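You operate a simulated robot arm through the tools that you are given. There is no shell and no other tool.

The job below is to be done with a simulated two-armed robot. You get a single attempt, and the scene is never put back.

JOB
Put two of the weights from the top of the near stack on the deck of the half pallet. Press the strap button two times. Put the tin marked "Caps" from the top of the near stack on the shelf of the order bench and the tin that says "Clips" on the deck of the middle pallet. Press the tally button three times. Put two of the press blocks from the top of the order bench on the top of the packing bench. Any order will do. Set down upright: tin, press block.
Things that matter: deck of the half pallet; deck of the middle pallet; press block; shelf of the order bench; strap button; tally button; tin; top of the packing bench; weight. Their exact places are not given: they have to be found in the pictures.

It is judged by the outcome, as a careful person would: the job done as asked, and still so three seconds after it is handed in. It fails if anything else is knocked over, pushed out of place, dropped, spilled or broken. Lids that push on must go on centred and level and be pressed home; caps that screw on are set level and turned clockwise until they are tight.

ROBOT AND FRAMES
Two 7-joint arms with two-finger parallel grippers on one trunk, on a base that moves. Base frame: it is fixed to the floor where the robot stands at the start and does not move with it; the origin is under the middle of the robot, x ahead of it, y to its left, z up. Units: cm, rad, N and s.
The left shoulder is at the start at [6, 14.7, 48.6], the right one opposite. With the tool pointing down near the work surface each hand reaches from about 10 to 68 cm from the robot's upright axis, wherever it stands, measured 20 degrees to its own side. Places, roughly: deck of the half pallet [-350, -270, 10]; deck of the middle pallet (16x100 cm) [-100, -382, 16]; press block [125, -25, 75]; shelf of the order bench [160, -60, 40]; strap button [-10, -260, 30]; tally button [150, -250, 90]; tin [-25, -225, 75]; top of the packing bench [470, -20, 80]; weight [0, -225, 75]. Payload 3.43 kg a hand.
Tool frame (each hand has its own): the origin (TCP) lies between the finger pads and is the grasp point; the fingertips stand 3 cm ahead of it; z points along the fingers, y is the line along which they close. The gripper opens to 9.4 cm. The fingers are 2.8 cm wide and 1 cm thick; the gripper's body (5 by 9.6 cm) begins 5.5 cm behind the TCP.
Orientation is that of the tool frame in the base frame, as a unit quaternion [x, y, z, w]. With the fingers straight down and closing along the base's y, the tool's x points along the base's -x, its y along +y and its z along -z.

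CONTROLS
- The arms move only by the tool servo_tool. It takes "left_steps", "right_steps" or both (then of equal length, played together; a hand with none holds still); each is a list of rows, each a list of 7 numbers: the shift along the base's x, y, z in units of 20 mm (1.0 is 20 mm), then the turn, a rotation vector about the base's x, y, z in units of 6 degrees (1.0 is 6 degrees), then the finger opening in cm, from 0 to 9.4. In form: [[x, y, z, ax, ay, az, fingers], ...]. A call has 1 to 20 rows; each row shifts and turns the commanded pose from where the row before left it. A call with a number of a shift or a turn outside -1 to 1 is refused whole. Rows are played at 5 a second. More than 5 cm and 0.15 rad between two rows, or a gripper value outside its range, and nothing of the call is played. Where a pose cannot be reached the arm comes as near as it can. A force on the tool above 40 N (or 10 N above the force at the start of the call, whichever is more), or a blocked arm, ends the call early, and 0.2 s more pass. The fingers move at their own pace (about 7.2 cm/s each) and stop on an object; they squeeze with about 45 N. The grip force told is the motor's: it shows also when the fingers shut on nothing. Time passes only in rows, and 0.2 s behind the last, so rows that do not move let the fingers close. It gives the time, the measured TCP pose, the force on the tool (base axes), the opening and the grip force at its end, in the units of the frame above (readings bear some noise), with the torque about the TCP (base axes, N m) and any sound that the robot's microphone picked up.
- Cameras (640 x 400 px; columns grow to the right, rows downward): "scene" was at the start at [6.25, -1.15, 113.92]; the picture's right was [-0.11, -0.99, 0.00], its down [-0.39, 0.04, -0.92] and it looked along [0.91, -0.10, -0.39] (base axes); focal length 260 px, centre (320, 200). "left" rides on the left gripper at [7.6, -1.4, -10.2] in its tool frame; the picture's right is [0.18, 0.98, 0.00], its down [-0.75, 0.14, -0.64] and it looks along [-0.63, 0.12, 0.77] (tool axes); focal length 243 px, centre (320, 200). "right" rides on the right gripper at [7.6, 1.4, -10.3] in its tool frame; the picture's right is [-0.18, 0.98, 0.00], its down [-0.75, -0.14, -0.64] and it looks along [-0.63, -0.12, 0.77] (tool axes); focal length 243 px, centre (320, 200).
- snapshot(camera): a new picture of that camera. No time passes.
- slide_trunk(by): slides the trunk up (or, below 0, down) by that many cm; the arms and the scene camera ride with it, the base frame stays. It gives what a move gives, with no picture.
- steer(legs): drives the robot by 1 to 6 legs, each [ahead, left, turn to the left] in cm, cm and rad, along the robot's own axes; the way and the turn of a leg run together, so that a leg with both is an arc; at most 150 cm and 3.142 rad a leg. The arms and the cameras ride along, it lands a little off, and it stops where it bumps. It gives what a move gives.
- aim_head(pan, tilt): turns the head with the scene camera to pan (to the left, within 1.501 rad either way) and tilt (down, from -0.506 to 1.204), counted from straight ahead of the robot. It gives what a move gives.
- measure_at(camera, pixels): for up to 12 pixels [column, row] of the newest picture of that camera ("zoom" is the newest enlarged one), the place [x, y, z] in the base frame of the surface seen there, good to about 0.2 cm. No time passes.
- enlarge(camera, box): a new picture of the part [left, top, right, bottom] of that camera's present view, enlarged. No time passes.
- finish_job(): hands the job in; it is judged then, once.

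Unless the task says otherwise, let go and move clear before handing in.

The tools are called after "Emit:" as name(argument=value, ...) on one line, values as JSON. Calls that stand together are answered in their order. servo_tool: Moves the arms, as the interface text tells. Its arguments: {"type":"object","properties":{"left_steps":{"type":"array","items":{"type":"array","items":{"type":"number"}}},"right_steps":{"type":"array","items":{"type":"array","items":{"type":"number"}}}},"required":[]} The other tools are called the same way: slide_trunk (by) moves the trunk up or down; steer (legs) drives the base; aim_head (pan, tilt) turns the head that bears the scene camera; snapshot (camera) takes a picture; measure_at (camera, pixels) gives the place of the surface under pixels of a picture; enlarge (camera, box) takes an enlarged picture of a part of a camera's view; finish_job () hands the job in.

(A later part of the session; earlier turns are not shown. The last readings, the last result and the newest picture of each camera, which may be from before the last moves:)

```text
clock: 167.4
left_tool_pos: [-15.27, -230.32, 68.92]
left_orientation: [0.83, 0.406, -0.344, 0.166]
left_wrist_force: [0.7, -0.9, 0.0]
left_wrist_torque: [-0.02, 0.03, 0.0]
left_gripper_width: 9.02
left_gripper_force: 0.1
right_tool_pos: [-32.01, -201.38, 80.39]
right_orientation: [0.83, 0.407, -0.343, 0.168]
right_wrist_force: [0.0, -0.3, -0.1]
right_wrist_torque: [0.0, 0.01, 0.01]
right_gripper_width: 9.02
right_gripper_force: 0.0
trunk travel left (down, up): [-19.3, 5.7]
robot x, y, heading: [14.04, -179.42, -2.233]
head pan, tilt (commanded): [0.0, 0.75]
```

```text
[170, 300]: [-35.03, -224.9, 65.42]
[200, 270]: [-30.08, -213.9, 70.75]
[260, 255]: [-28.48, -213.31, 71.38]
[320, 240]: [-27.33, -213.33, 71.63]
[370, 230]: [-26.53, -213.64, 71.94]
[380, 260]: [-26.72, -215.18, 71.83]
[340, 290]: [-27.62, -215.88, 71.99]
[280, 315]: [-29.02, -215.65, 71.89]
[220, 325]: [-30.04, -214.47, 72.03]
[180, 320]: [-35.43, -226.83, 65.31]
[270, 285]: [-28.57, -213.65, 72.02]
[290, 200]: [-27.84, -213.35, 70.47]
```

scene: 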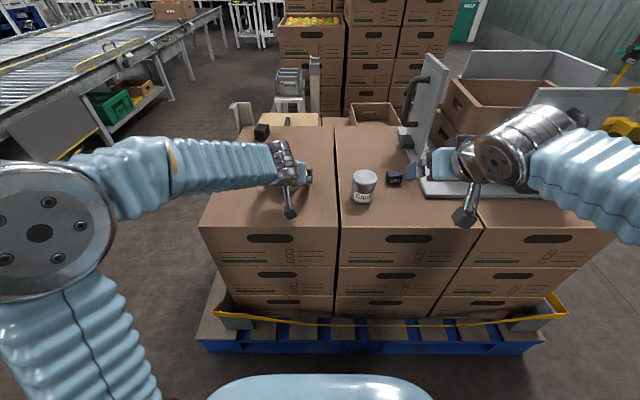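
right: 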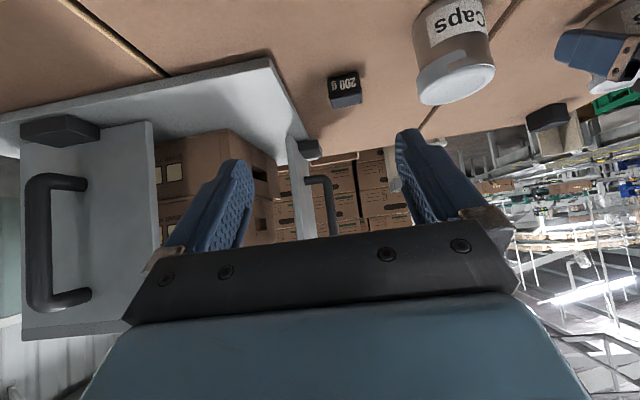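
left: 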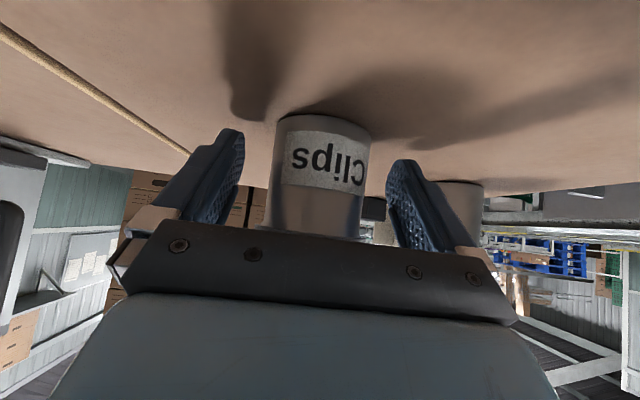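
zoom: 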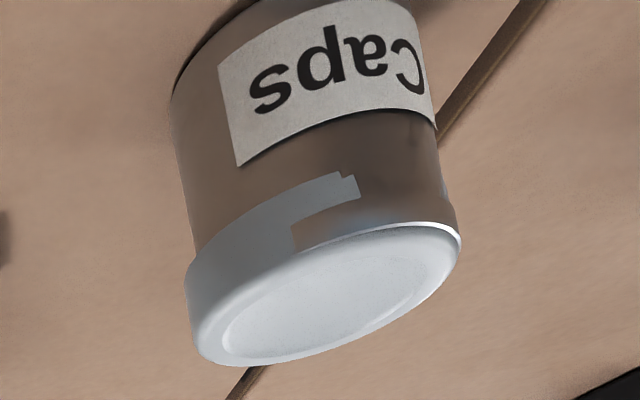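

The displacement is small (~2 mm, away from me). I'll recentre the lid by gently closing the right fingers on it fore-and-aft, then press it home, and afterwards hold tins only by the body. First I bring the right hand back to vertical.

Emit:
servo_tool(right_steps=[[0, 0, 0.8, 0, 0, 0, 9], [0, 0, 0.8, 0.659, -0.511, 0, 9], [0, 0, 0.8, 0.659, -0.511, 0, 9], [0, 0, 0.8, 0.659, -0.511, 0, 9], [0, 0, 0.8, 0.659, -0.511, 0, 9], [0, 0, 0, 0.659, -0.511, 0, 9], [0, 0, 0, 0.659, -0.511, 0, 9], [0, 0, 0, 0.659, -0.511, 0, 9], [0, 0, 0, 0.659, -0.511, 0, 9], [0, 0, 0, 0.659, -0.511, 0, 9], [0, 0, 0, 0, 0, 0.9, 9], [0, 0, 0, 0, 0, 0.9, 9], [0, 0, 0, 0, 0, 0.9, 9], [0, 0, 0, 0, 0, 0.9, 9], [0, 0, 0, 0, 0, 0.9, 9]])

Emit:
snapshot(camera="scene")

```text
clock: 170.6
left_tool_pos: [-15.25, -230.39, 68.88]
left_orientation: [0.83, 0.406, -0.344, 0.168]
left_wrist_force: [-0.1, -0.2, 0.1]
left_wrist_torque: [0.03, 0.02, -0.01]
left_gripper_width: 8.98
left_gripper_force: 0.0
right_tool_pos: [-31.87, -201.18, 88.41]
right_orientation: [0.77, 0.638, 0.001, 0.0]
right_wrist_force: [0.5, 0.1, -0.1]
right_wrist_torque: [0.03, 0.0, -0.03]
right_gripper_width: 9.0
right_gripper_force: 0.1
trunk travel left (down, up): [-19.3, 5.7]
robot x, y, heading: [14.13, -179.45, -2.23]
head pan, tilt (commanded): [0.0, 0.75]
```

```text
taken
```

scene: 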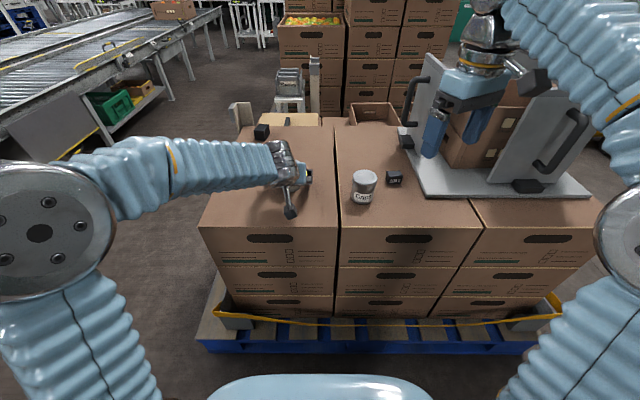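

Emit:
servo_tool(right_steps=[[0.171, -0.617, -0.15, 0, 0, 0.875, 9], [0.171, -0.617, -0.15, 0, 0, 0.875, 9], [0.171, -0.617, -0.15, 0, 0, 0.875, 9], [0.171, -0.617, -0.15, 0, 0, 0.875, 9], [0.171, -0.617, -0.15, 0, 0, 0.875, 9], [0.171, -0.617, -0.15, 0, 0, 0.875, 9], [0.171, -0.617, -0.15, 0, 0, 0.875, 9], [0.171, -0.617, -0.15, 0, 0, 0.875, 9], [0.171, -0.617, -0.15, 0, 0, 0.875, 9], [0.171, -0.617, -0.15, 0, 0, 0.875, 9], [0.171, -0.617, -0.15, 0, 0, 0.875, 9], [0.171, -0.617, -0.15, 0, 0, 0.875, 9], [0, 0, 0, 0, 0, 0, 9]])

Emit:
snapshot(camera="right")

Emit:
snapshot(camera="scene")

```text
clock: 173.4
left_tool_pos: [-15.26, -230.26, 68.83]
left_orientation: [0.83, 0.406, -0.345, 0.168]
left_wrist_force: [0.0, 0.7, 0.4]
left_wrist_torque: [0.01, -0.02, 0.01]
left_gripper_width: 9.01
left_gripper_force: 0.1
right_tool_pos: [-27.91, -216.12, 84.87]
right_orientation: [0.324, 0.946, 0.001, -0.001]
right_wrist_force: [0.0, 0.6, 0.1]
right_wrist_torque: [0.0, 0.01, -0.01]
right_gripper_width: 8.98
right_gripper_force: 0.1
trunk travel left (down, up): [-19.3, 5.7]
robot x, y, heading: [14.17, -179.15, -2.234]
head pan, tilt (commanded): [0.0, 0.75]
```

```text
taken
```

right: 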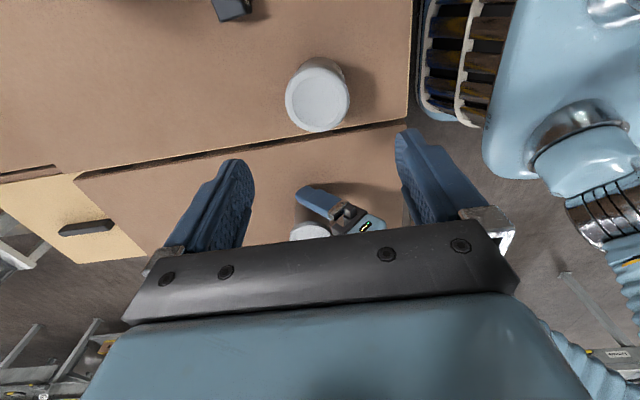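

```text
taken
```

scene: 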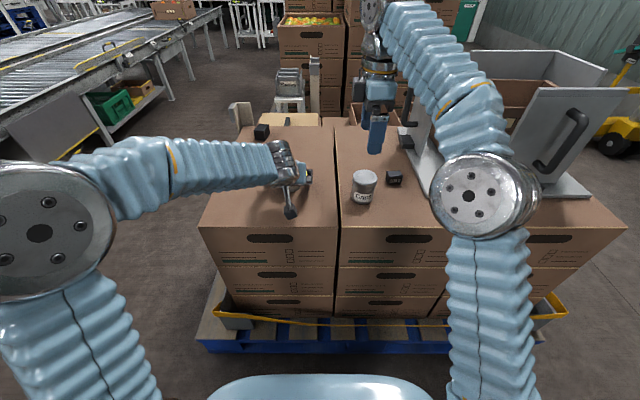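

Emit:
enlarge(camera="right", box=[270, 45, 370, 145])

Emit:
measure_at(camera="zoom", pixels=[[230, 180], [320, 280], [400, 230], [410, 150], [340, 70], [250, 110], [320, 170], [235, 240], [380, 285], [400, 110]])

```text
4.00 times, centred on (320, 95) of right
```

zoom: 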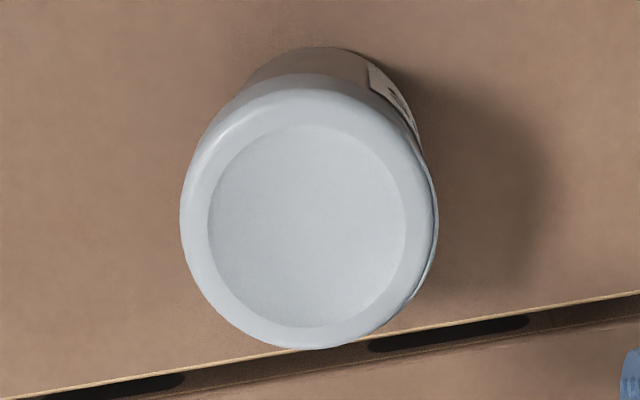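

```text
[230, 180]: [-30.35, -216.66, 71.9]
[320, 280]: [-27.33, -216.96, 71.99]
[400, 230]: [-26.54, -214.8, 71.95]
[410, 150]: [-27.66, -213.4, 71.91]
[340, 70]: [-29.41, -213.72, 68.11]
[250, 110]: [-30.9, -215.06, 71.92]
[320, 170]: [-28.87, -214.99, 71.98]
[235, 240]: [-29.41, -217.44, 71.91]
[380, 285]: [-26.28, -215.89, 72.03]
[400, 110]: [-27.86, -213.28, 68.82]
```

Emit:
measure_at(camera="zoom", pixels=[[190, 215], [428, 215], [295, 340], [320, 92], [210, 220], [404, 220], [306, 325], [306, 130], [306, 226], [225, 300], [390, 310], [240, 130]])

```text
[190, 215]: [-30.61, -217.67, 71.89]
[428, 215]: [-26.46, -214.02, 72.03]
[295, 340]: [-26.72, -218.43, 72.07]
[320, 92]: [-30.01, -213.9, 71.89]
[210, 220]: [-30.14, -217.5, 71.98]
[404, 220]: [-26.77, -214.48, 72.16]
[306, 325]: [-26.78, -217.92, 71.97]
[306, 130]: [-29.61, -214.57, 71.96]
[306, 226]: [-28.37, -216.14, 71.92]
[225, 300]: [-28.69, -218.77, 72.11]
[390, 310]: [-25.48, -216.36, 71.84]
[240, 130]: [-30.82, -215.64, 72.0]
```

From above: lid centre ≈(-28.4,-216.1) while the body's axis ≈(-27.87,-216.02), so the lid is ~4-5 mm off. I lower the open fingers around the lid only (tips at z≈70.2), centred on the body axis.

Emit:
servo_tool(right_steps=[[0.02, 0.05, -0.8, 0, 0, 0, 9], [0, 0, -0.8, 0, 0, 0, 9], [0, 0, -0.8, 0, 0, 0, 9], [0, 0, -0.8, 0, 0, 0, 9], [0, 0, -0.8, 0, 0, 0, 9], [0, 0, -0.7, 0, 0, 0, 9], [0, 0, -0.6, 0, 0, 0, 9], [0, 0, -0.53, 0, 0, 0, 9], [0, 0, 0, 0, 0, 0, 9], [0, 0, 0, 0, 0, 0, 9]])

Emit:
snapshot(camera="right")

Emit:
snapshot(camera="scene")

```text
clock: 175.6
left_tool_pos: [-15.29, -230.34, 68.91]
left_orientation: [0.829, 0.406, -0.345, 0.168]
left_wrist_force: [0.3, 0.5, 0.1]
left_wrist_torque: [-0.01, -0.05, 0.02]
left_gripper_width: 8.99
left_gripper_force: 0.1
right_tool_pos: [-27.69, -215.98, 73.14]
right_orientation: [0.323, 0.946, 0.002, 0.0]
right_wrist_force: [0.6, 0.6, 0.0]
right_wrist_torque: [-0.02, 0.01, 0.04]
right_gripper_width: 9.0
right_gripper_force: 0.0
trunk travel left (down, up): [-19.3, 5.7]
robot x, y, heading: [14.22, -179.67, -2.229]
head pan, tilt (commanded): [0.0, 0.75]
```

```text
taken
```

right: 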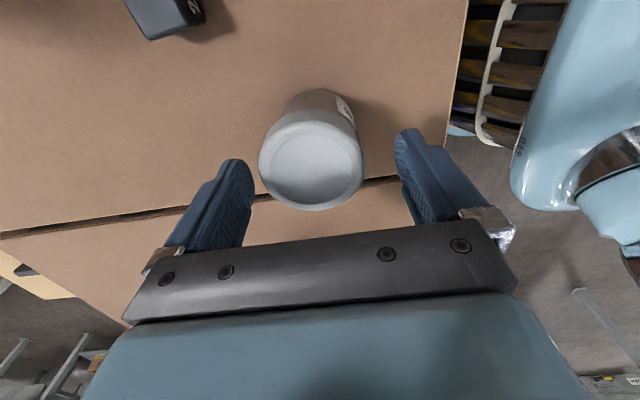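

```text
taken
```

scene: 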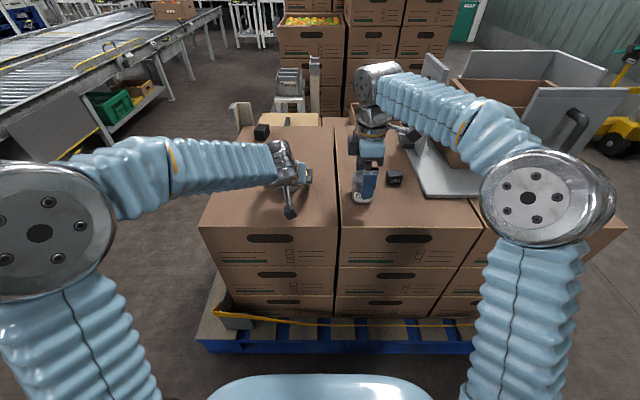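

Emit:
enlarge(camera="right", box=[240, 75, 400, 225])

Emit:
measure_at(camera="zoom", pixels=[[120, 190], [390, 190], [255, 340], [255, 190], [255, 90], [140, 280], [360, 290], [380, 100], [300, 35], [200, 50], [410, 60]])

```text
2.67 times, centred on (320, 150) of right
```

zoom: 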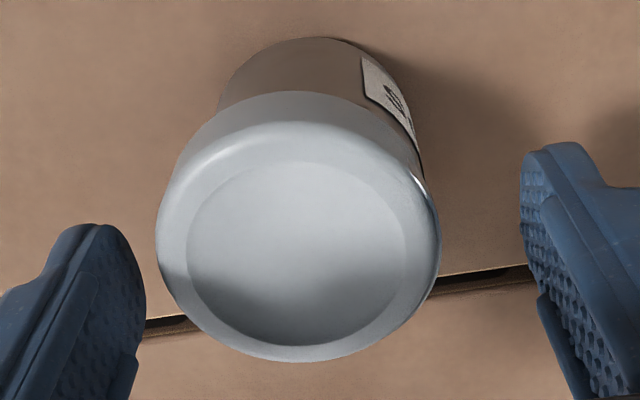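

```text
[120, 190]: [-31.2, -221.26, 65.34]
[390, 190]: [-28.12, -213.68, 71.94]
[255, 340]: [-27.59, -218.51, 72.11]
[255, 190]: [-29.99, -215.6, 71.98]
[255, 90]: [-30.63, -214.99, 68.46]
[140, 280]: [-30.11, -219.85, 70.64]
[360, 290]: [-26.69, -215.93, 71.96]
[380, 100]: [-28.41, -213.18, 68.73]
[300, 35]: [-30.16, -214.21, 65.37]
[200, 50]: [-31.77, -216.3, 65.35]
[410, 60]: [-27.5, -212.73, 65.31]
```

The lid sits ≈0.4-0.5 cm too far from me relative to the gripper/body centre. I fine-centre the hand and close slowly to 5.85 cm (lid diameter 5.77) to slide the lid back to centre.

Emit:
servo_tool(right_steps=[[-0.043, -0.055, 0, 0, 0, 0, 9], [0, 0, 0, 0, 0, 0, 8], [0, 0, 0, 0, 0, 0, 7.2], [0, 0, 0, 0, 0, 0, 6.8], [0, 0, 0, 0, 0, 0, 6.5], [0, 0, 0, 0, 0, 0, 6.3], [0, 0, 0, 0, 0, 0, 6.15], [0, 0, 0, 0, 0, 0, 6.0], [0, 0, 0, 0, 0, 0, 5.9], [0, 0, 0, 0, 0, 0, 5.85], [0, 0, 0, 0, 0, 0, 5.85]])

Emit:
enlarge(camera="right", box=[240, 75, 400, 225])

Emit:
enlarge(camera="scene", box=[340, 160, 390, 210])

```text
clock: 178.0
left_tool_pos: [-15.25, -230.34, 68.9]
left_orientation: [0.83, 0.406, -0.344, 0.168]
left_wrist_force: [0.0, -0.3, 0.1]
left_wrist_torque: [0.0, 0.04, 0.0]
left_gripper_width: 9.0
left_gripper_force: 0.1
right_tool_pos: [-27.91, -216.19, 73.1]
right_orientation: [0.323, 0.946, 0.001, -0.001]
right_wrist_force: [0.1, -0.7, 0.2]
right_wrist_torque: [0.02, -0.02, 0.0]
right_gripper_width: 5.91
right_gripper_force: 1.0
trunk travel left (down, up): [-19.3, 5.7]
robot x, y, heading: [14.33, -179.23, -2.227]
head pan, tilt (commanded): [0.0, 0.75]
```

```text
2.67 times, centred on (320, 150) of right
```

zoom: 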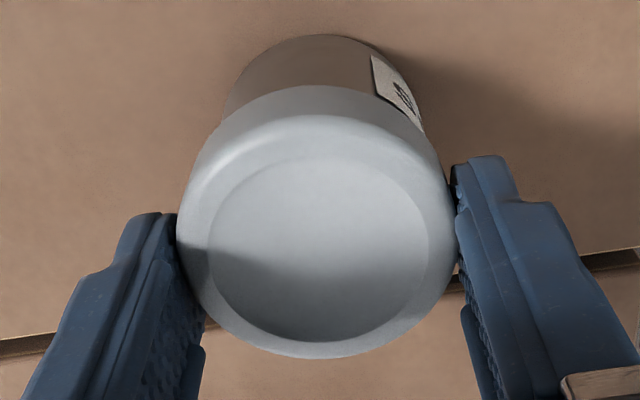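

```text
8.00 times, centred on (365, 185) of scene
```

zoom: 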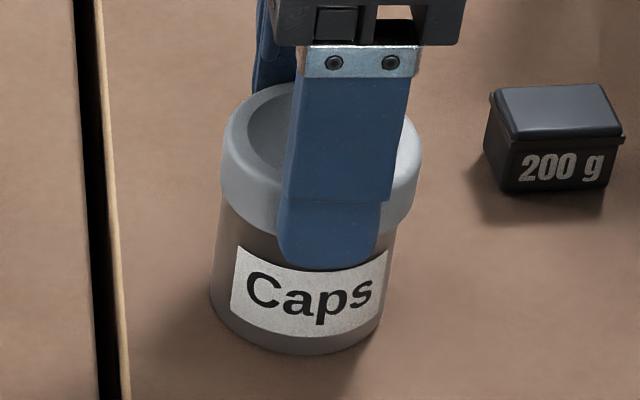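

The fingers moved the lid toward me until both touch (5.91 cm); the skirt looks whole left and right of the finger. I open again and inspect.

Emit:
servo_tool(right_steps=[[0, 0, 0, 0, 0, 0, 6.5], [0, 0, 0, 0, 0, 0, 7.5], [0, 0, 0, 0, 0, 0, 9], [0, 0, 0.6, 0, 0, 0, 9], [0, 0, 0.9, 0, 0, 0, 9], [0, 0, 0.9, 0, 0, 0, 9], [0, 0, 0.9, 0, 0, 0, 9]])

Emit:
enlarge(camera="right", box=[260, 40, 380, 150])

Emit:
enlarge(camera="scene", box=[340, 160, 390, 210])

```text
clock: 179.6
left_tool_pos: [-15.36, -230.23, 68.93]
left_orientation: [0.83, 0.405, -0.345, 0.167]
left_wrist_force: [-0.4, 1.4, 0.5]
left_wrist_torque: [0.01, 0.0, -0.01]
left_gripper_width: 9.01
left_gripper_force: 0.1
right_tool_pos: [-27.94, -216.2, 79.96]
right_orientation: [0.323, 0.946, 0.002, 0.0]
right_wrist_force: [-0.1, 1.0, 0.5]
right_wrist_torque: [0.03, 0.02, -0.02]
right_gripper_width: 9.02
right_gripper_force: 0.0
trunk travel left (down, up): [-19.3, 5.7]
robot x, y, heading: [13.95, -179.47, -2.232]
head pan, tilt (commanded): [0.0, 0.75]
```

```text
3.64 times, centred on (320, 95) of right
```

zoom: 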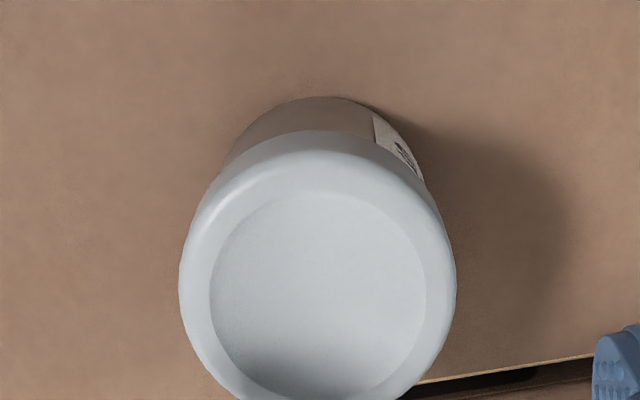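

```text
8.00 times, centred on (365, 185) of scene
```

zoom: 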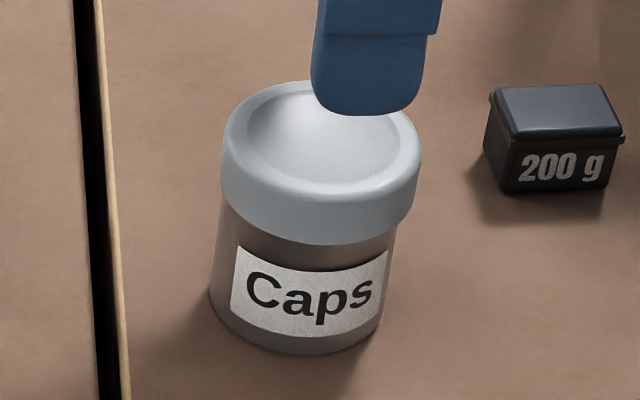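

The skirt is whole again all round as seen from the front. A slight offset (~2 mm) to the right seems left, so I turn the hand back 90° to centre it sideways as well.

Emit:
servo_tool(right_steps=[[0, 0, 0.3, 0, 0, -0.95, 9], [0, 0, 0, 0, 0, -0.95, 9], [0, 0, 0, 0, 0, -0.95, 9], [0, 0, 0, 0, 0, -0.95, 9], [0, 0, 0, 0, 0, -0.95, 9], [0, 0, 0, 0, 0, -0.95, 9], [0, 0, 0, 0, 0, -0.95, 9], [0, 0, 0, 0, 0, -0.95, 9], [0, 0, 0, 0, 0, -0.95, 9], [0, 0, 0, 0, 0, -0.95, 9], [0, 0, 0, 0, 0, -0.95, 9], [0, 0, 0, 0, 0, -0.95, 9], [0, 0, 0, 0, 0, -0.95, 9], [0, 0, 0, 0, 0, -0.95, 9], [0, 0, 0, 0, 0, -0.95, 9], [0, 0, 0, 0, 0, -0.75, 9], [0, 0, 0, 0, 0, 0, 9]])

Emit:
snapshot(camera="right")

Emit:
enlarge(camera="right", box=[260, 40, 380, 150])

Emit:
measure_at(camera="zoom", pixels=[[190, 290], [445, 290], [320, 395], [320, 150], [215, 290], [425, 290], [320, 290], [250, 110], [380, 110], [320, 120], [270, 130]])

```text
clock: 183.2
left_tool_pos: [-15.28, -230.32, 68.95]
left_orientation: [0.829, 0.406, -0.345, 0.168]
left_wrist_force: [-0.3, -0.2, 0.1]
left_wrist_torque: [0.01, 0.0, 0.02]
left_gripper_width: 9.01
left_gripper_force: 0.1
right_tool_pos: [-27.99, -216.06, 80.22]
right_orientation: [0.898, 0.44, 0.001, -0.001]
right_wrist_force: [-0.4, 0.5, 0.2]
right_wrist_torque: [0.02, 0.05, 0.0]
right_gripper_width: 9.01
right_gripper_force: 0.0
trunk travel left (down, up): [-19.3, 5.7]
robot x, y, heading: [14.01, -179.78, -2.228]
head pan, tilt (commanded): [0.0, 0.75]
```

```text
taken
```

right: 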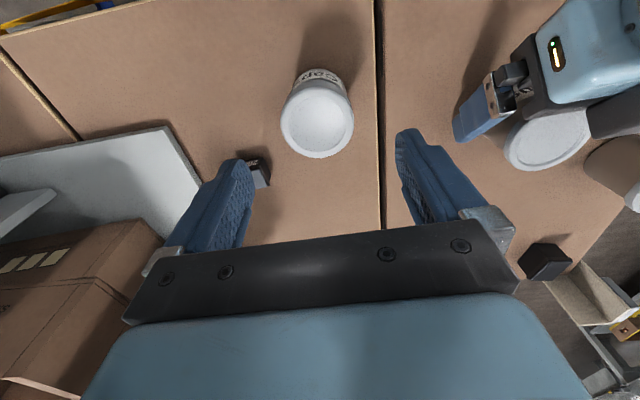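

```text
3.64 times, centred on (320, 95) of right
```

zoom: 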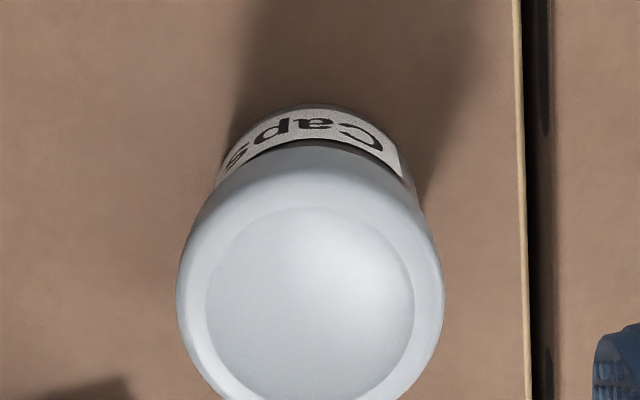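

```text
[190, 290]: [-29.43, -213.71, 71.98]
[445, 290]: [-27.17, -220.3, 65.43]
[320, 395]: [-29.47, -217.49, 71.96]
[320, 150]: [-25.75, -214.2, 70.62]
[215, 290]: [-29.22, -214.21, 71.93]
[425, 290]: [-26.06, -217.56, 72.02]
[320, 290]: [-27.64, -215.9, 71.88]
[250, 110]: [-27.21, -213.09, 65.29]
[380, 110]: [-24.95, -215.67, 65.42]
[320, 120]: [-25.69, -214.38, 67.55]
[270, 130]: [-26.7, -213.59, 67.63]
```

The lid is now centred fore-aft but ≈1.8 mm to the right. I lower the hand again and close sideways to 5.85 cm centred on the body axis.

Emit:
servo_tool(right_steps=[[0.06, 0.008, -0.6, 0, 0, 0, 9], [0, 0, -0.7, 0, 0, 0, 9], [0, 0, -0.7, 0, 0, 0, 9], [0, 0, -0.7, 0, 0, 0, 9], [0, 0, -0.5, 0, 0, 0, 9], [0, 0, -0.35, 0, 0, 0, 9], [0, 0, 0, 0, 0, 0, 9], [0, 0, 0, 0, 0, 0, 8], [0, 0, 0, 0, 0, 0, 7.2], [0, 0, 0, 0, 0, 0, 6.7], [0, 0, 0, 0, 0, 0, 6.4], [0, 0, 0, 0, 0, 0, 6.2], [0, 0, 0, 0, 0, 0, 6.05], [0, 0, 0, 0, 0, 0, 5.95], [0, 0, 0, 0, 0, 0, 5.85], [0, 0, 0, 0, 0, 0, 5.85]])

Emit:
enlarge(camera="right", box=[240, 75, 400, 225])

Emit:
enlarge(camera="scene", box=[340, 160, 390, 210])

```text
clock: 186.6
left_tool_pos: [-15.34, -230.31, 68.89]
left_orientation: [0.83, 0.405, -0.345, 0.168]
left_wrist_force: [0.2, 0.5, 0.3]
left_wrist_torque: [0.01, -0.02, -0.01]
left_gripper_width: 8.99
left_gripper_force: 0.0
right_tool_pos: [-27.8, -216.09, 73.46]
right_orientation: [0.898, 0.44, 0.001, 0.0]
right_wrist_force: [-0.6, -0.3, 0.5]
right_wrist_torque: [-0.02, -0.01, 0.0]
right_gripper_width: 5.94
right_gripper_force: 0.0
trunk travel left (down, up): [-19.3, 5.7]
robot x, y, heading: [14.61, -179.38, -2.231]
head pan, tilt (commanded): [0.0, 0.75]
```

```text
2.67 times, centred on (320, 150) of right
```

zoom: 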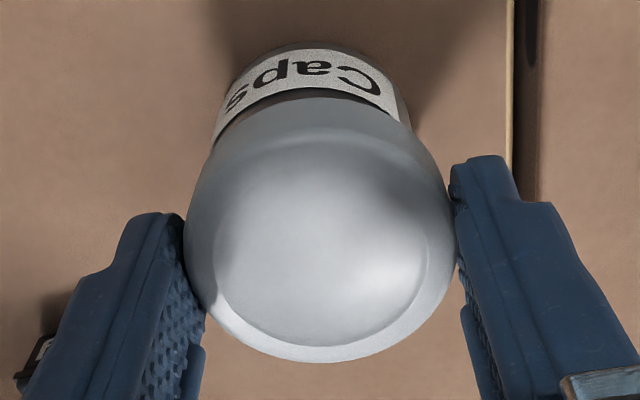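

```text
8.00 times, centred on (365, 185) of scene
```

zoom: 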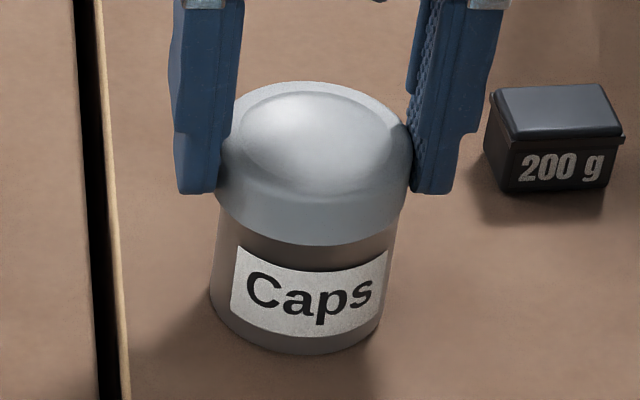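

The lid now sits between both fingers, centred. I open, rise, close the fingers and press the lid straight down at its centre.

Emit:
servo_tool(right_steps=[[0, 0, 0, 0, 0, 0, 6.3], [0, 0, 0, 0, 0, 0, 7], [0, 0, 0, 0, 0, 0, 8.5], [0, 0, 0.6, 0, 0, 0, 9], [0, 0, 0.9, 0, 0, 0, 9], [0, 0, 0.7, 0, 0, 0, 9], [0, 0, 0, 0, 0, 0, 6], [0, 0, 0, 0, 0, 0, 3], [0, 0, 0, 0, 0, 0, 0], [0, 0, 0, 0, 0, 0, 0], [0, 0, 0, 0, 0, 0, 0], [0, 0, 0, 0, 0, 0, 0]])

Emit:
snapshot(camera="right")

Emit:
enlarge(camera="scene", box=[340, 160, 390, 210])

```text
clock: 189.2
left_tool_pos: [-15.28, -230.38, 68.96]
left_orientation: [0.83, 0.406, -0.345, 0.168]
left_wrist_force: [-0.1, 0.0, -0.4]
left_wrist_torque: [-0.01, 0.02, 0.0]
left_gripper_width: 8.98
left_gripper_force: 0.0
right_tool_pos: [-27.9, -216.03, 77.82]
right_orientation: [0.898, 0.441, 0.001, 0.0]
right_wrist_force: [-0.3, 0.8, -0.4]
right_wrist_torque: [-0.02, -0.03, -0.03]
right_gripper_width: 0.0
right_gripper_force: 32.9
trunk travel left (down, up): [-19.3, 5.7]
robot x, y, heading: [14.37, -179.69, -2.234]
head pan, tilt (commanded): [0.0, 0.75]
```

```text
taken
```

right: 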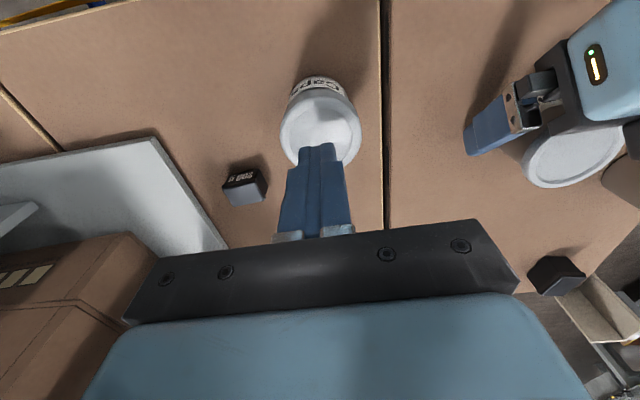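

```text
8.00 times, centred on (365, 185) of scene
```

zoom: 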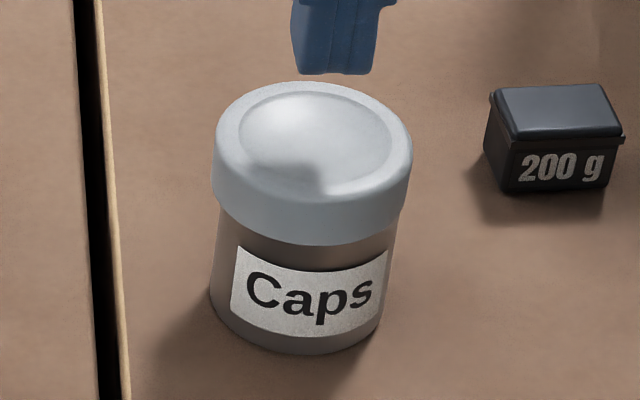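

The lid looks centred and level. Pressing down gently with the closed fingertips.

Emit:
servo_tool(right_steps=[[0, 0, -0.6, 0, 0, 0, 0], [0, 0, -0.5, 0, 0, 0, 0], [0, 0, -0.2, 0, 0, 0, 0], [0, 0, -0.1, 0, 0, 0, 0], [0, 0, 0, 0, 0, 0, 0]])

```text
clock: 190.4
left_tool_pos: [-15.29, -230.32, 68.92]
left_orientation: [0.83, 0.406, -0.344, 0.168]
left_wrist_force: [0.0, 0.0, -0.6]
left_wrist_torque: [0.01, 0.02, -0.03]
left_gripper_width: 9.01
left_gripper_force: 0.0
right_tool_pos: [-27.83, -216.03, 75.05]
right_orientation: [0.897, 0.442, 0.0, 0.003]
right_wrist_force: [-1.9, -5.6, 18.6]
right_wrist_torque: [-0.2, 0.06, 0.01]
right_gripper_width: 0.04
right_gripper_force: 32.7
trunk travel left (down, up): [-19.3, 5.7]
robot x, y, heading: [14.05, -179.54, -2.232]
head pan, tilt (commanded): [0.0, 0.75]
```

Contact with 18.6 N; pressing a little harder.

Emit:
servo_tool(right_steps=[[0, 0, -0.05, 0, 0, 0, 0], [0, 0, -0.05, 0, 0, 0, 0], [0, 0, 0, 0, 0, 0, 0]])

```text
clock: 191.2
left_tool_pos: [-15.24, -230.28, 68.96]
left_orientation: [0.83, 0.406, -0.345, 0.168]
left_wrist_force: [-0.8, -0.5, 0.1]
left_wrist_torque: [-0.01, 0.01, -0.01]
left_gripper_width: 9.02
left_gripper_force: 0.0
right_tool_pos: [-27.78, -216.17, 75.11]
right_orientation: [0.898, 0.44, -0.003, 0.004]
right_wrist_force: [0.8, 2.0, 16.8]
right_wrist_torque: [0.12, -0.05, -0.02]
right_gripper_width: 0.0
right_gripper_force: 32.8
trunk travel left (down, up): [-19.3, 5.7]
robot x, y, heading: [14.13, -179.54, -2.222]
head pan, tilt (commanded): [0.0, 0.75]
stopped in row 3 (right hand): the force on the tool passed its limit at 41 N (the readings are from after the stop); the commanded pose is now the measured one
```

A press of about 41 N gave no further movement: the lid is fully down. I raise the hand and check the tin.

Emit:
servo_tool(right_steps=[[0, 0, 0.5, 0, 0, 0, 0], [0, 0, 0.9, 0, 0, 0, 0], [0, 0, 0.9, 0, 0, 0, 2], [0, 0, 0.9, 0, 0, 0, 5], [0, 0, 0.9, 0, 0, 0, 8], [0, 0, 0.9, 0, 0, 0, 9]])

Emit:
snapshot(camera="right")

Emit:
enlarge(camera="scene", box=[340, 160, 390, 210])

Emit:
measure_at(camera="zoom", pixels=[[225, 135], [405, 135], [310, 95], [310, 185], [310, 130], [225, 190], [400, 190], [230, 290], [310, 340], [380, 290]])

```text
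clock: 192.6
left_tool_pos: [-15.24, -230.33, 68.82]
left_orientation: [0.83, 0.405, -0.345, 0.168]
left_wrist_force: [-0.2, 0.1, -0.3]
left_wrist_torque: [0.02, -0.04, -0.03]
left_gripper_width: 9.01
left_gripper_force: 0.1
right_tool_pos: [-27.72, -216.26, 84.85]
right_orientation: [0.898, 0.44, -0.001, 0.003]
right_wrist_force: [0.1, 0.5, 0.1]
right_wrist_torque: [0.0, 0.0, -0.01]
right_gripper_width: 9.0
right_gripper_force: 0.1
trunk travel left (down, up): [-19.3, 5.7]
robot x, y, heading: [14.44, -179.17, -2.233]
head pan, tilt (commanded): [0.0, 0.75]
heard: snap
```

```text
taken
```

right: 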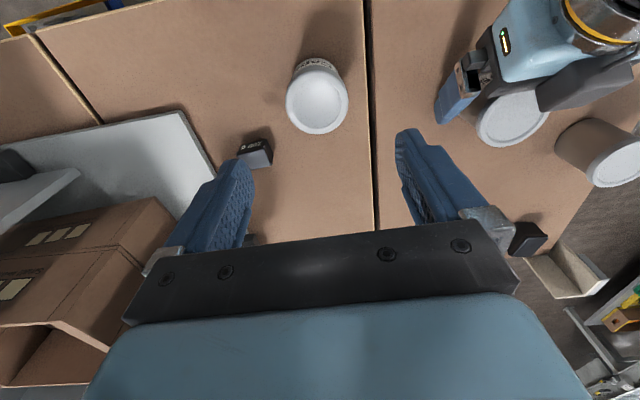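

```text
8.00 times, centred on (365, 185) of scene
```

zoom: 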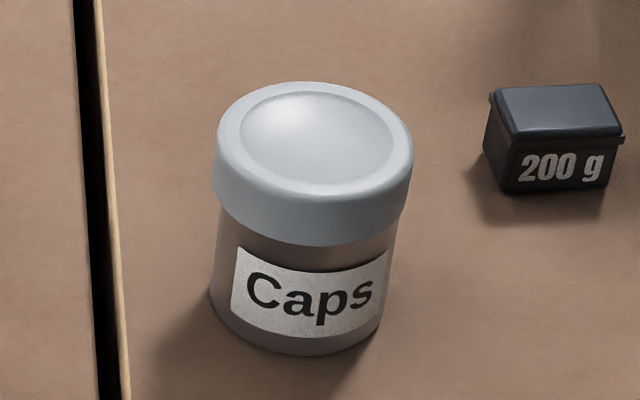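

```text
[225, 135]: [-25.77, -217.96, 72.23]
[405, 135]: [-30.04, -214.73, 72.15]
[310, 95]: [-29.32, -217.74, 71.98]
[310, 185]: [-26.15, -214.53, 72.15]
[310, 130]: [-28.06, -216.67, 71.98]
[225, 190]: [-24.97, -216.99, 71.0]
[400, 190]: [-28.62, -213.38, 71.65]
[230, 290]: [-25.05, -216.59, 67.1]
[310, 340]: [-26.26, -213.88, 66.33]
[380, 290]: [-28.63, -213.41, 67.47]
```

A second "snap" was heard: the Caps lid has been pressed home, and it looks centred and level (zoom lid 211..413 over the body). From now on I grip only the bodies, below the lids. For Clips I first pull the left hand back 1.1 cm so the pads touch just the body.

Emit:
servo_tool(left_steps=[[0.11, 0.145, 0, 0, 0, 0, 9], [0.11, 0.145, 0, 0, 0, 0, 9], [0.11, 0.145, 0, 0, 0, 0, 9], [0, 0, 0, 0, 0, 0, 9]])

Emit:
snapshot(camera="left")

Emit:
enlarge(camera="right", box=[420, 60, 580, 180])

```text
clock: 193.6
left_tool_pos: [-14.56, -229.39, 68.79]
left_orientation: [0.83, 0.406, -0.344, 0.168]
left_wrist_force: [0.5, 0.1, 0.4]
left_wrist_torque: [-0.01, -0.02, 0.02]
left_gripper_width: 9.01
left_gripper_force: 0.1
right_tool_pos: [-27.78, -216.29, 84.64]
right_orientation: [0.898, 0.44, -0.001, 0.003]
right_wrist_force: [0.0, -0.3, 0.1]
right_wrist_torque: [0.01, -0.01, -0.01]
right_gripper_width: 8.98
right_gripper_force: 0.1
trunk travel left (down, up): [-19.3, 5.7]
robot x, y, heading: [14.42, -179.55, -2.226]
head pan, tilt (commanded): [0.0, 0.75]
```

```text
taken
```

left: 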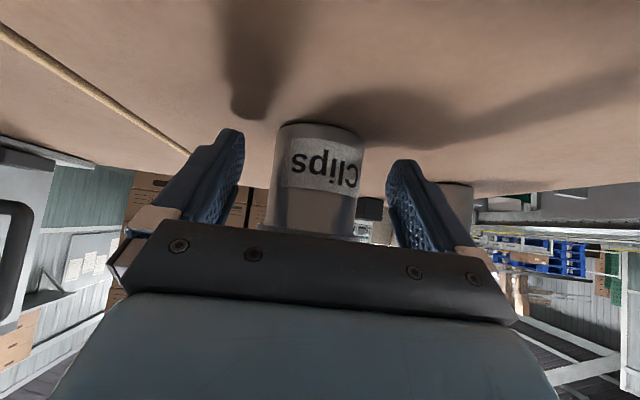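

```text
3.33 times, centred on (500, 120) of right
```

zoom: 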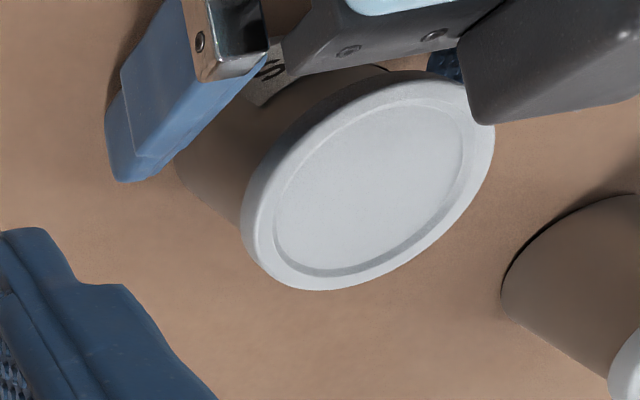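

Clips' lid is short and the pads face only the body. Closing the left fingers slowly.

Emit:
servo_tool(left_steps=[[0, 0, 0, 0, 0, 0, 7.5], [0, 0, 0, 0, 0, 0, 6.5], [0, 0, 0, 0, 0, 0, 6], [0, 0, 0, 0, 0, 0, 5.5], [0, 0, 0, 0, 0, 0, 5], [0, 0, 0, 0, 0, 0, 4.6], [0, 0, 0, 0, 0, 0, 4.6]])

Emit:
snapshot(camera="left")

Emit:
enlarge(camera="left", box=[220, 100, 420, 250])

```text
clock: 195.2
left_tool_pos: [-14.66, -229.41, 68.87]
left_orientation: [0.83, 0.405, -0.345, 0.168]
left_wrist_force: [0.0, 0.1, 0.8]
left_wrist_torque: [0.0, 0.0, -0.03]
left_gripper_width: 5.41
left_gripper_force: 44.5
right_tool_pos: [-27.67, -216.41, 84.66]
right_orientation: [0.898, 0.44, -0.002, 0.002]
right_wrist_force: [-0.9, 1.1, 0.4]
right_wrist_torque: [0.01, -0.03, 0.05]
right_gripper_width: 9.0
right_gripper_force: 0.1
trunk travel left (down, up): [-19.3, 5.7]
robot x, y, heading: [13.99, -179.3, -2.231]
head pan, tilt (commanded): [0.0, 0.75]
```

```text
taken
```

left: 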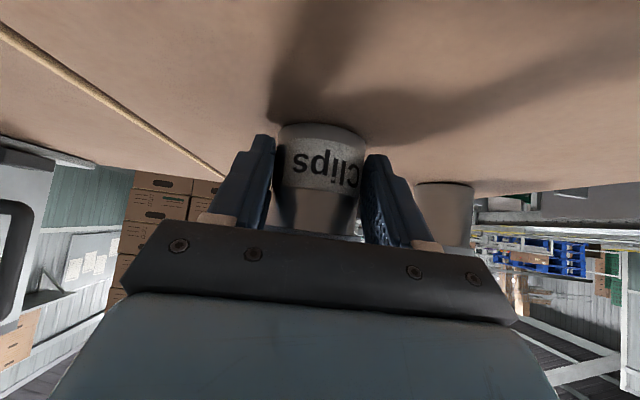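

```text
2.67 times, centred on (320, 175) of left
```

zoom: 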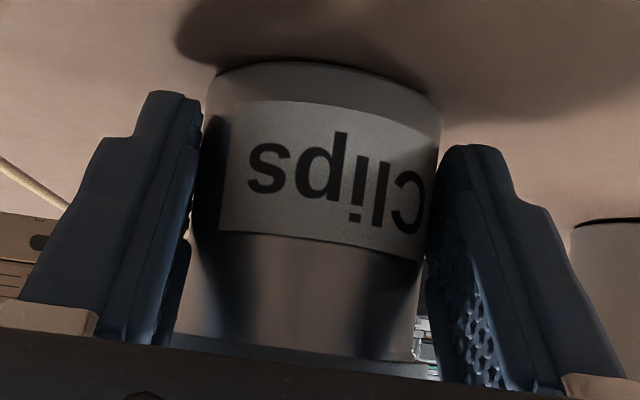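

Body-only grip at 5.41 cm, no snap. Lifting Clips.

Emit:
servo_tool(left_steps=[[0, 0, 0.2, 0, 0, 0, 4.4], [0, 0, 0.5, 0, 0, 0, 4.4], [0, 0, 0.8, 0, 0, 0, 4.4], [0.2, -0.15, 1, 0, 0, 0, 4.4], [0.3, -0.24, 1, 0, 0, 0, 4.4], [0.4, -0.3, 1, 0, 0, 0, 4.4], [0.4, -0.3, 1, 0, 0, 0, 4.4], [0.4, -0.3, 1, 0, 0, 0, 4.4], [0.4, -0.3, 1, 0, 0, 0, 4.4], [0, 0, 0, 0, 0, 0, 4.4]])

Emit:
enlarge(camera="left", box=[220, 100, 420, 250])

Emit:
snapshot(camera="scene")

```text
clock: 197.4
left_tool_pos: [-10.48, -232.52, 84.07]
left_orientation: [0.83, 0.405, -0.344, 0.167]
left_wrist_force: [0.5, 0.2, -1.5]
left_wrist_torque: [0.06, 0.0, 0.02]
left_gripper_width: 5.41
left_gripper_force: 44.9
right_tool_pos: [-27.82, -216.37, 84.71]
right_orientation: [0.898, 0.441, -0.002, 0.003]
right_wrist_force: [0.3, 0.0, 0.9]
right_wrist_torque: [0.0, 0.02, -0.01]
right_gripper_width: 8.99
right_gripper_force: 0.0
trunk travel left (down, up): [-19.3, 5.7]
robot x, y, heading: [14.08, -179.44, -2.229]
head pan, tilt (commanded): [0.0, 0.75]
```

```text
2.67 times, centred on (320, 175) of left
```

zoom: 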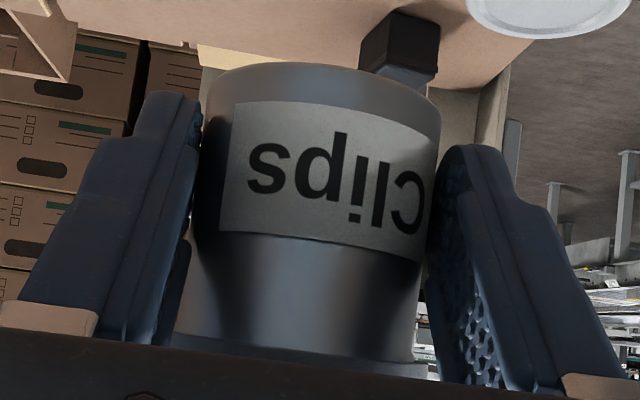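

```text
taken
```

scene: 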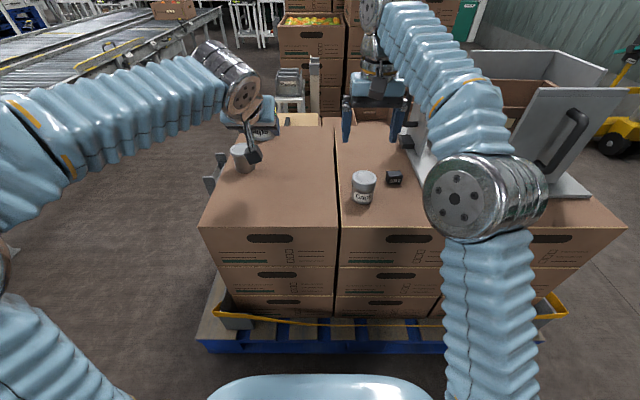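

Clips is held firmly. Now the right hand tilts 50° forward above Caps, positioned so that the pads will meet only the body.

Emit:
servo_tool(right_steps=[[0.052, 0.087, -0.2, -0.659, 0.51, 0, 9], [0.052, 0.087, -0.2, -0.659, 0.51, 0, 9], [0.052, 0.087, -0.2, -0.659, 0.51, 0, 9], [0.052, 0.087, -0.2, -0.659, 0.51, 0, 9], [0.052, 0.087, -0.2, -0.659, 0.51, 0, 9], [0.052, 0.087, -0.2, -0.659, 0.51, 0, 9], [0.052, 0.087, -0.2, -0.659, 0.51, 0, 9], [0.052, 0.087, -0.2, -0.659, 0.51, 0, 9], [0.052, 0.087, -0.2, -0.659, 0.51, 0, 9], [0.052, 0.087, -0.2, -0.659, 0.51, 0, 9], [0, 0, 0, 0, 0, 0, 9], [0, 0, 0, 0, 0, 0, 9]])

Emit:
snapshot(camera="right")

```text
clock: 200.0
left_tool_pos: [-10.59, -232.28, 84.1]
left_orientation: [0.83, 0.406, -0.345, 0.168]
left_wrist_force: [0.1, 0.4, -1.7]
left_wrist_torque: [0.03, -0.03, 0.02]
left_gripper_width: 5.43
left_gripper_force: 45.4
right_tool_pos: [-26.85, -214.53, 80.77]
right_orientation: [0.812, 0.399, -0.381, 0.19]
right_wrist_force: [-0.1, -0.1, 1.0]
right_wrist_torque: [-0.01, -0.03, 0.0]
right_gripper_width: 9.01
right_gripper_force: 0.1
trunk travel left (down, up): [-19.3, 5.7]
robot x, y, heading: [14.41, -179.14, -2.232]
head pan, tilt (commanded): [0.0, 0.75]
```

```text
taken
```

right: 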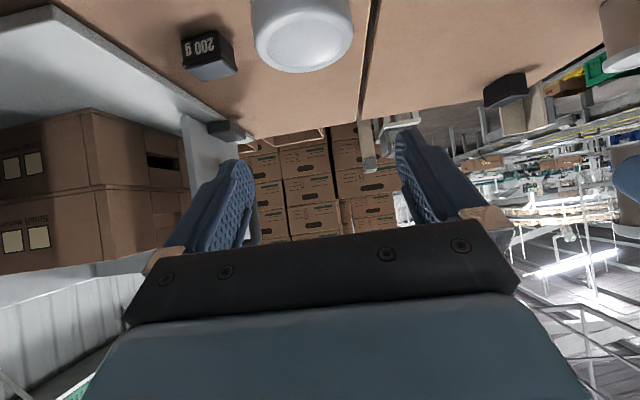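

Hand tilt and centring check out (lid expected and seen at column ≈303). Descending over Caps.

Emit:
servo_tool(right_steps=[[0.005, -0.005, -0.668, 0, 0, 0, 9], [0.005, -0.005, -0.668, 0, 0, 0, 9], [0.005, -0.005, -0.668, 0, 0, 0, 9], [0.005, -0.005, -0.668, 0, 0, 0, 9], [0.005, -0.005, -0.668, 0, 0, 0, 9], [0.005, -0.005, -0.668, 0, 0, 0, 9], [0.005, -0.005, -0.668, 0, 0, 0, 9], [0, -0.005, -0.668, 0, 0, 0, 9], [0, -0.005, -0.62, 0, 0, 0, 9], [0, 0, 0, 0, 0, 0, 9]])

Emit:
snapshot(camera="right")

Emit:
enlarge(camera="right", box=[220, 100, 420, 250])

```text
clock: 202.2
left_tool_pos: [-10.57, -232.35, 84.01]
left_orientation: [0.83, 0.406, -0.345, 0.167]
left_wrist_force: [0.9, 0.0, -1.2]
left_wrist_torque: [0.06, -0.03, 0.01]
left_gripper_width: 5.41
left_gripper_force: 45.3
right_tool_pos: [-26.76, -214.68, 68.83]
right_orientation: [0.813, 0.399, -0.38, 0.189]
right_wrist_force: [-0.2, 1.1, 0.0]
right_wrist_torque: [-0.01, 0.01, 0.01]
right_gripper_width: 9.01
right_gripper_force: 0.0
trunk travel left (down, up): [-19.3, 5.7]
robot x, y, heading: [14.17, -179.55, -2.227]
head pan, tilt (commanded): [0.0, 0.75]
```

```text
taken
```

right: 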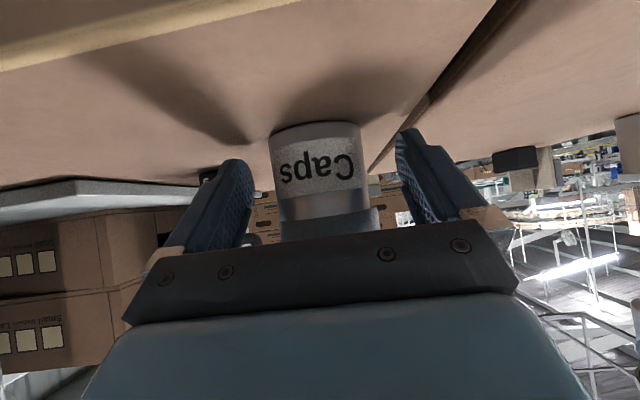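

```text
2.67 times, centred on (320, 175) of right
```

zoom: 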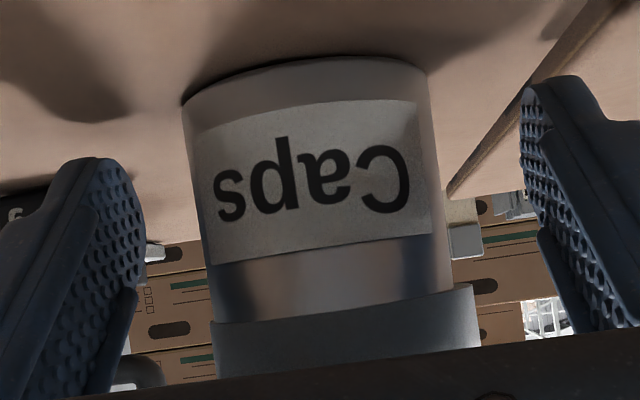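

The pads face the body below the lid (lid edge at zoom row ≈310 lies behind the pads' reach). Closing slowly.

Emit:
servo_tool(right_steps=[[0, 0, 0, 0, 0, 0, 7.5], [0, 0, 0, 0, 0, 0, 6.5], [0, 0, 0, 0, 0, 0, 6], [0, 0, 0, 0, 0, 0, 5.7], [0, 0, 0, 0, 0, 0, 5.4], [0, 0, 0, 0, 0, 0, 5], [0, 0, 0, 0, 0, 0, 4.8]])

Emit:
enlarge(camera="right", box=[220, 100, 420, 250])

```text
clock: 203.8
left_tool_pos: [-10.61, -232.36, 84.13]
left_orientation: [0.829, 0.406, -0.344, 0.168]
left_wrist_force: [-0.1, -0.4, -1.6]
left_wrist_torque: [0.02, 0.01, 0.0]
left_gripper_width: 5.42
left_gripper_force: 44.8
right_tool_pos: [-26.64, -214.65, 68.71]
right_orientation: [0.813, 0.399, -0.38, 0.189]
right_wrist_force: [-0.3, -0.7, 0.9]
right_wrist_torque: [0.01, 0.02, -0.01]
right_gripper_width: 5.41
right_gripper_force: 45.0
trunk travel left (down, up): [-19.3, 5.7]
robot x, y, heading: [14.51, -179.72, -2.232]
head pan, tilt (commanded): [0.0, 0.75]
```

```text
2.67 times, centred on (320, 175) of right
```

zoom: 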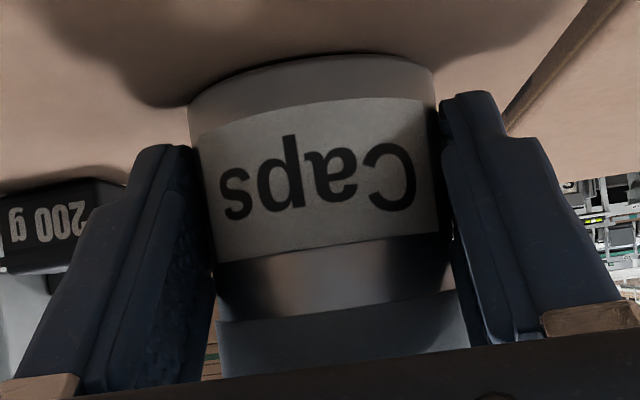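

Gripped by the body at 5.41 cm, no snap, lid untouched. Lifting Caps.

Emit:
servo_tool(right_steps=[[0, 0, 0.2, 0, 0, 0, 4.6], [0, 0, 0.5, 0, 0, 0, 4.6], [0, 0, 0.8, 0, 0, 0, 4.6], [0, 0, 1, 0, 0, 0, 4.6], [-0.1, 0.1, 1, 0, 0, 0, 4.6], [-0.2, 0.15, 1, 0, 0, 0, 4.6], [-0.2, 0.15, 1, 0, 0, 0, 4.6], [-0.2, 0.15, 1, 0, 0, 0, 4.6], [-0.2, 0.15, 1, 0, 0, 0, 4.6], [0, 0, 0, 0, 0, 0, 4.6]])

Emit:
enlarge(camera="right", box=[220, 100, 420, 250])

Emit:
snapshot(camera="scene")

```text
clock: 206.0
left_tool_pos: [-10.59, -232.33, 84.07]
left_orientation: [0.83, 0.406, -0.344, 0.168]
left_wrist_force: [-0.2, 0.2, -2.3]
left_wrist_torque: [0.03, 0.0, 0.0]
left_gripper_width: 5.41
left_gripper_force: 45.3
right_tool_pos: [-28.54, -213.07, 83.85]
right_orientation: [0.813, 0.399, -0.38, 0.188]
right_wrist_force: [-0.2, -0.8, -0.8]
right_wrist_torque: [0.01, -0.01, 0.02]
right_gripper_width: 5.41
right_gripper_force: 44.8
trunk travel left (down, up): [-19.3, 5.7]
robot x, y, heading: [14.08, -179.33, -2.225]
head pan, tilt (commanded): [0.0, 0.75]
```

```text
2.67 times, centred on (320, 175) of right
```

zoom: 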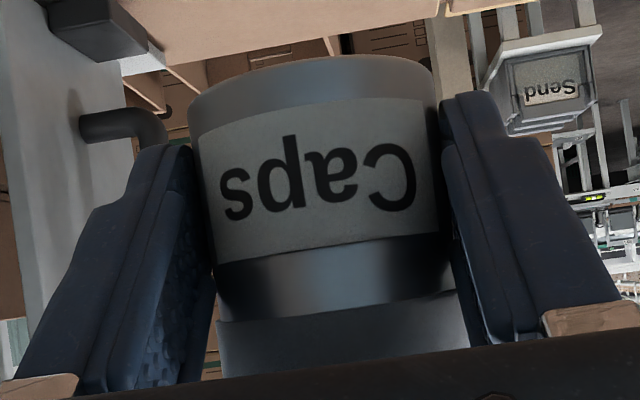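

```text
taken
```

scene: 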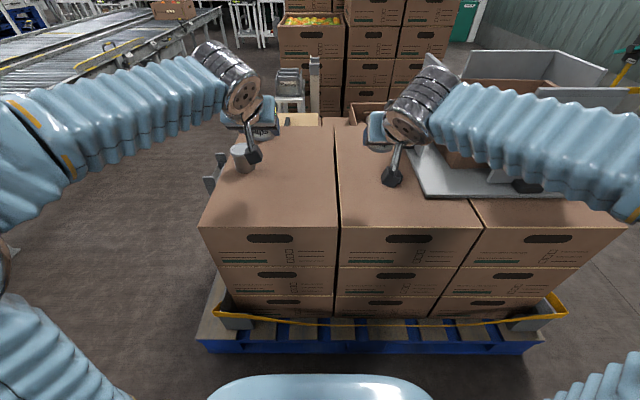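

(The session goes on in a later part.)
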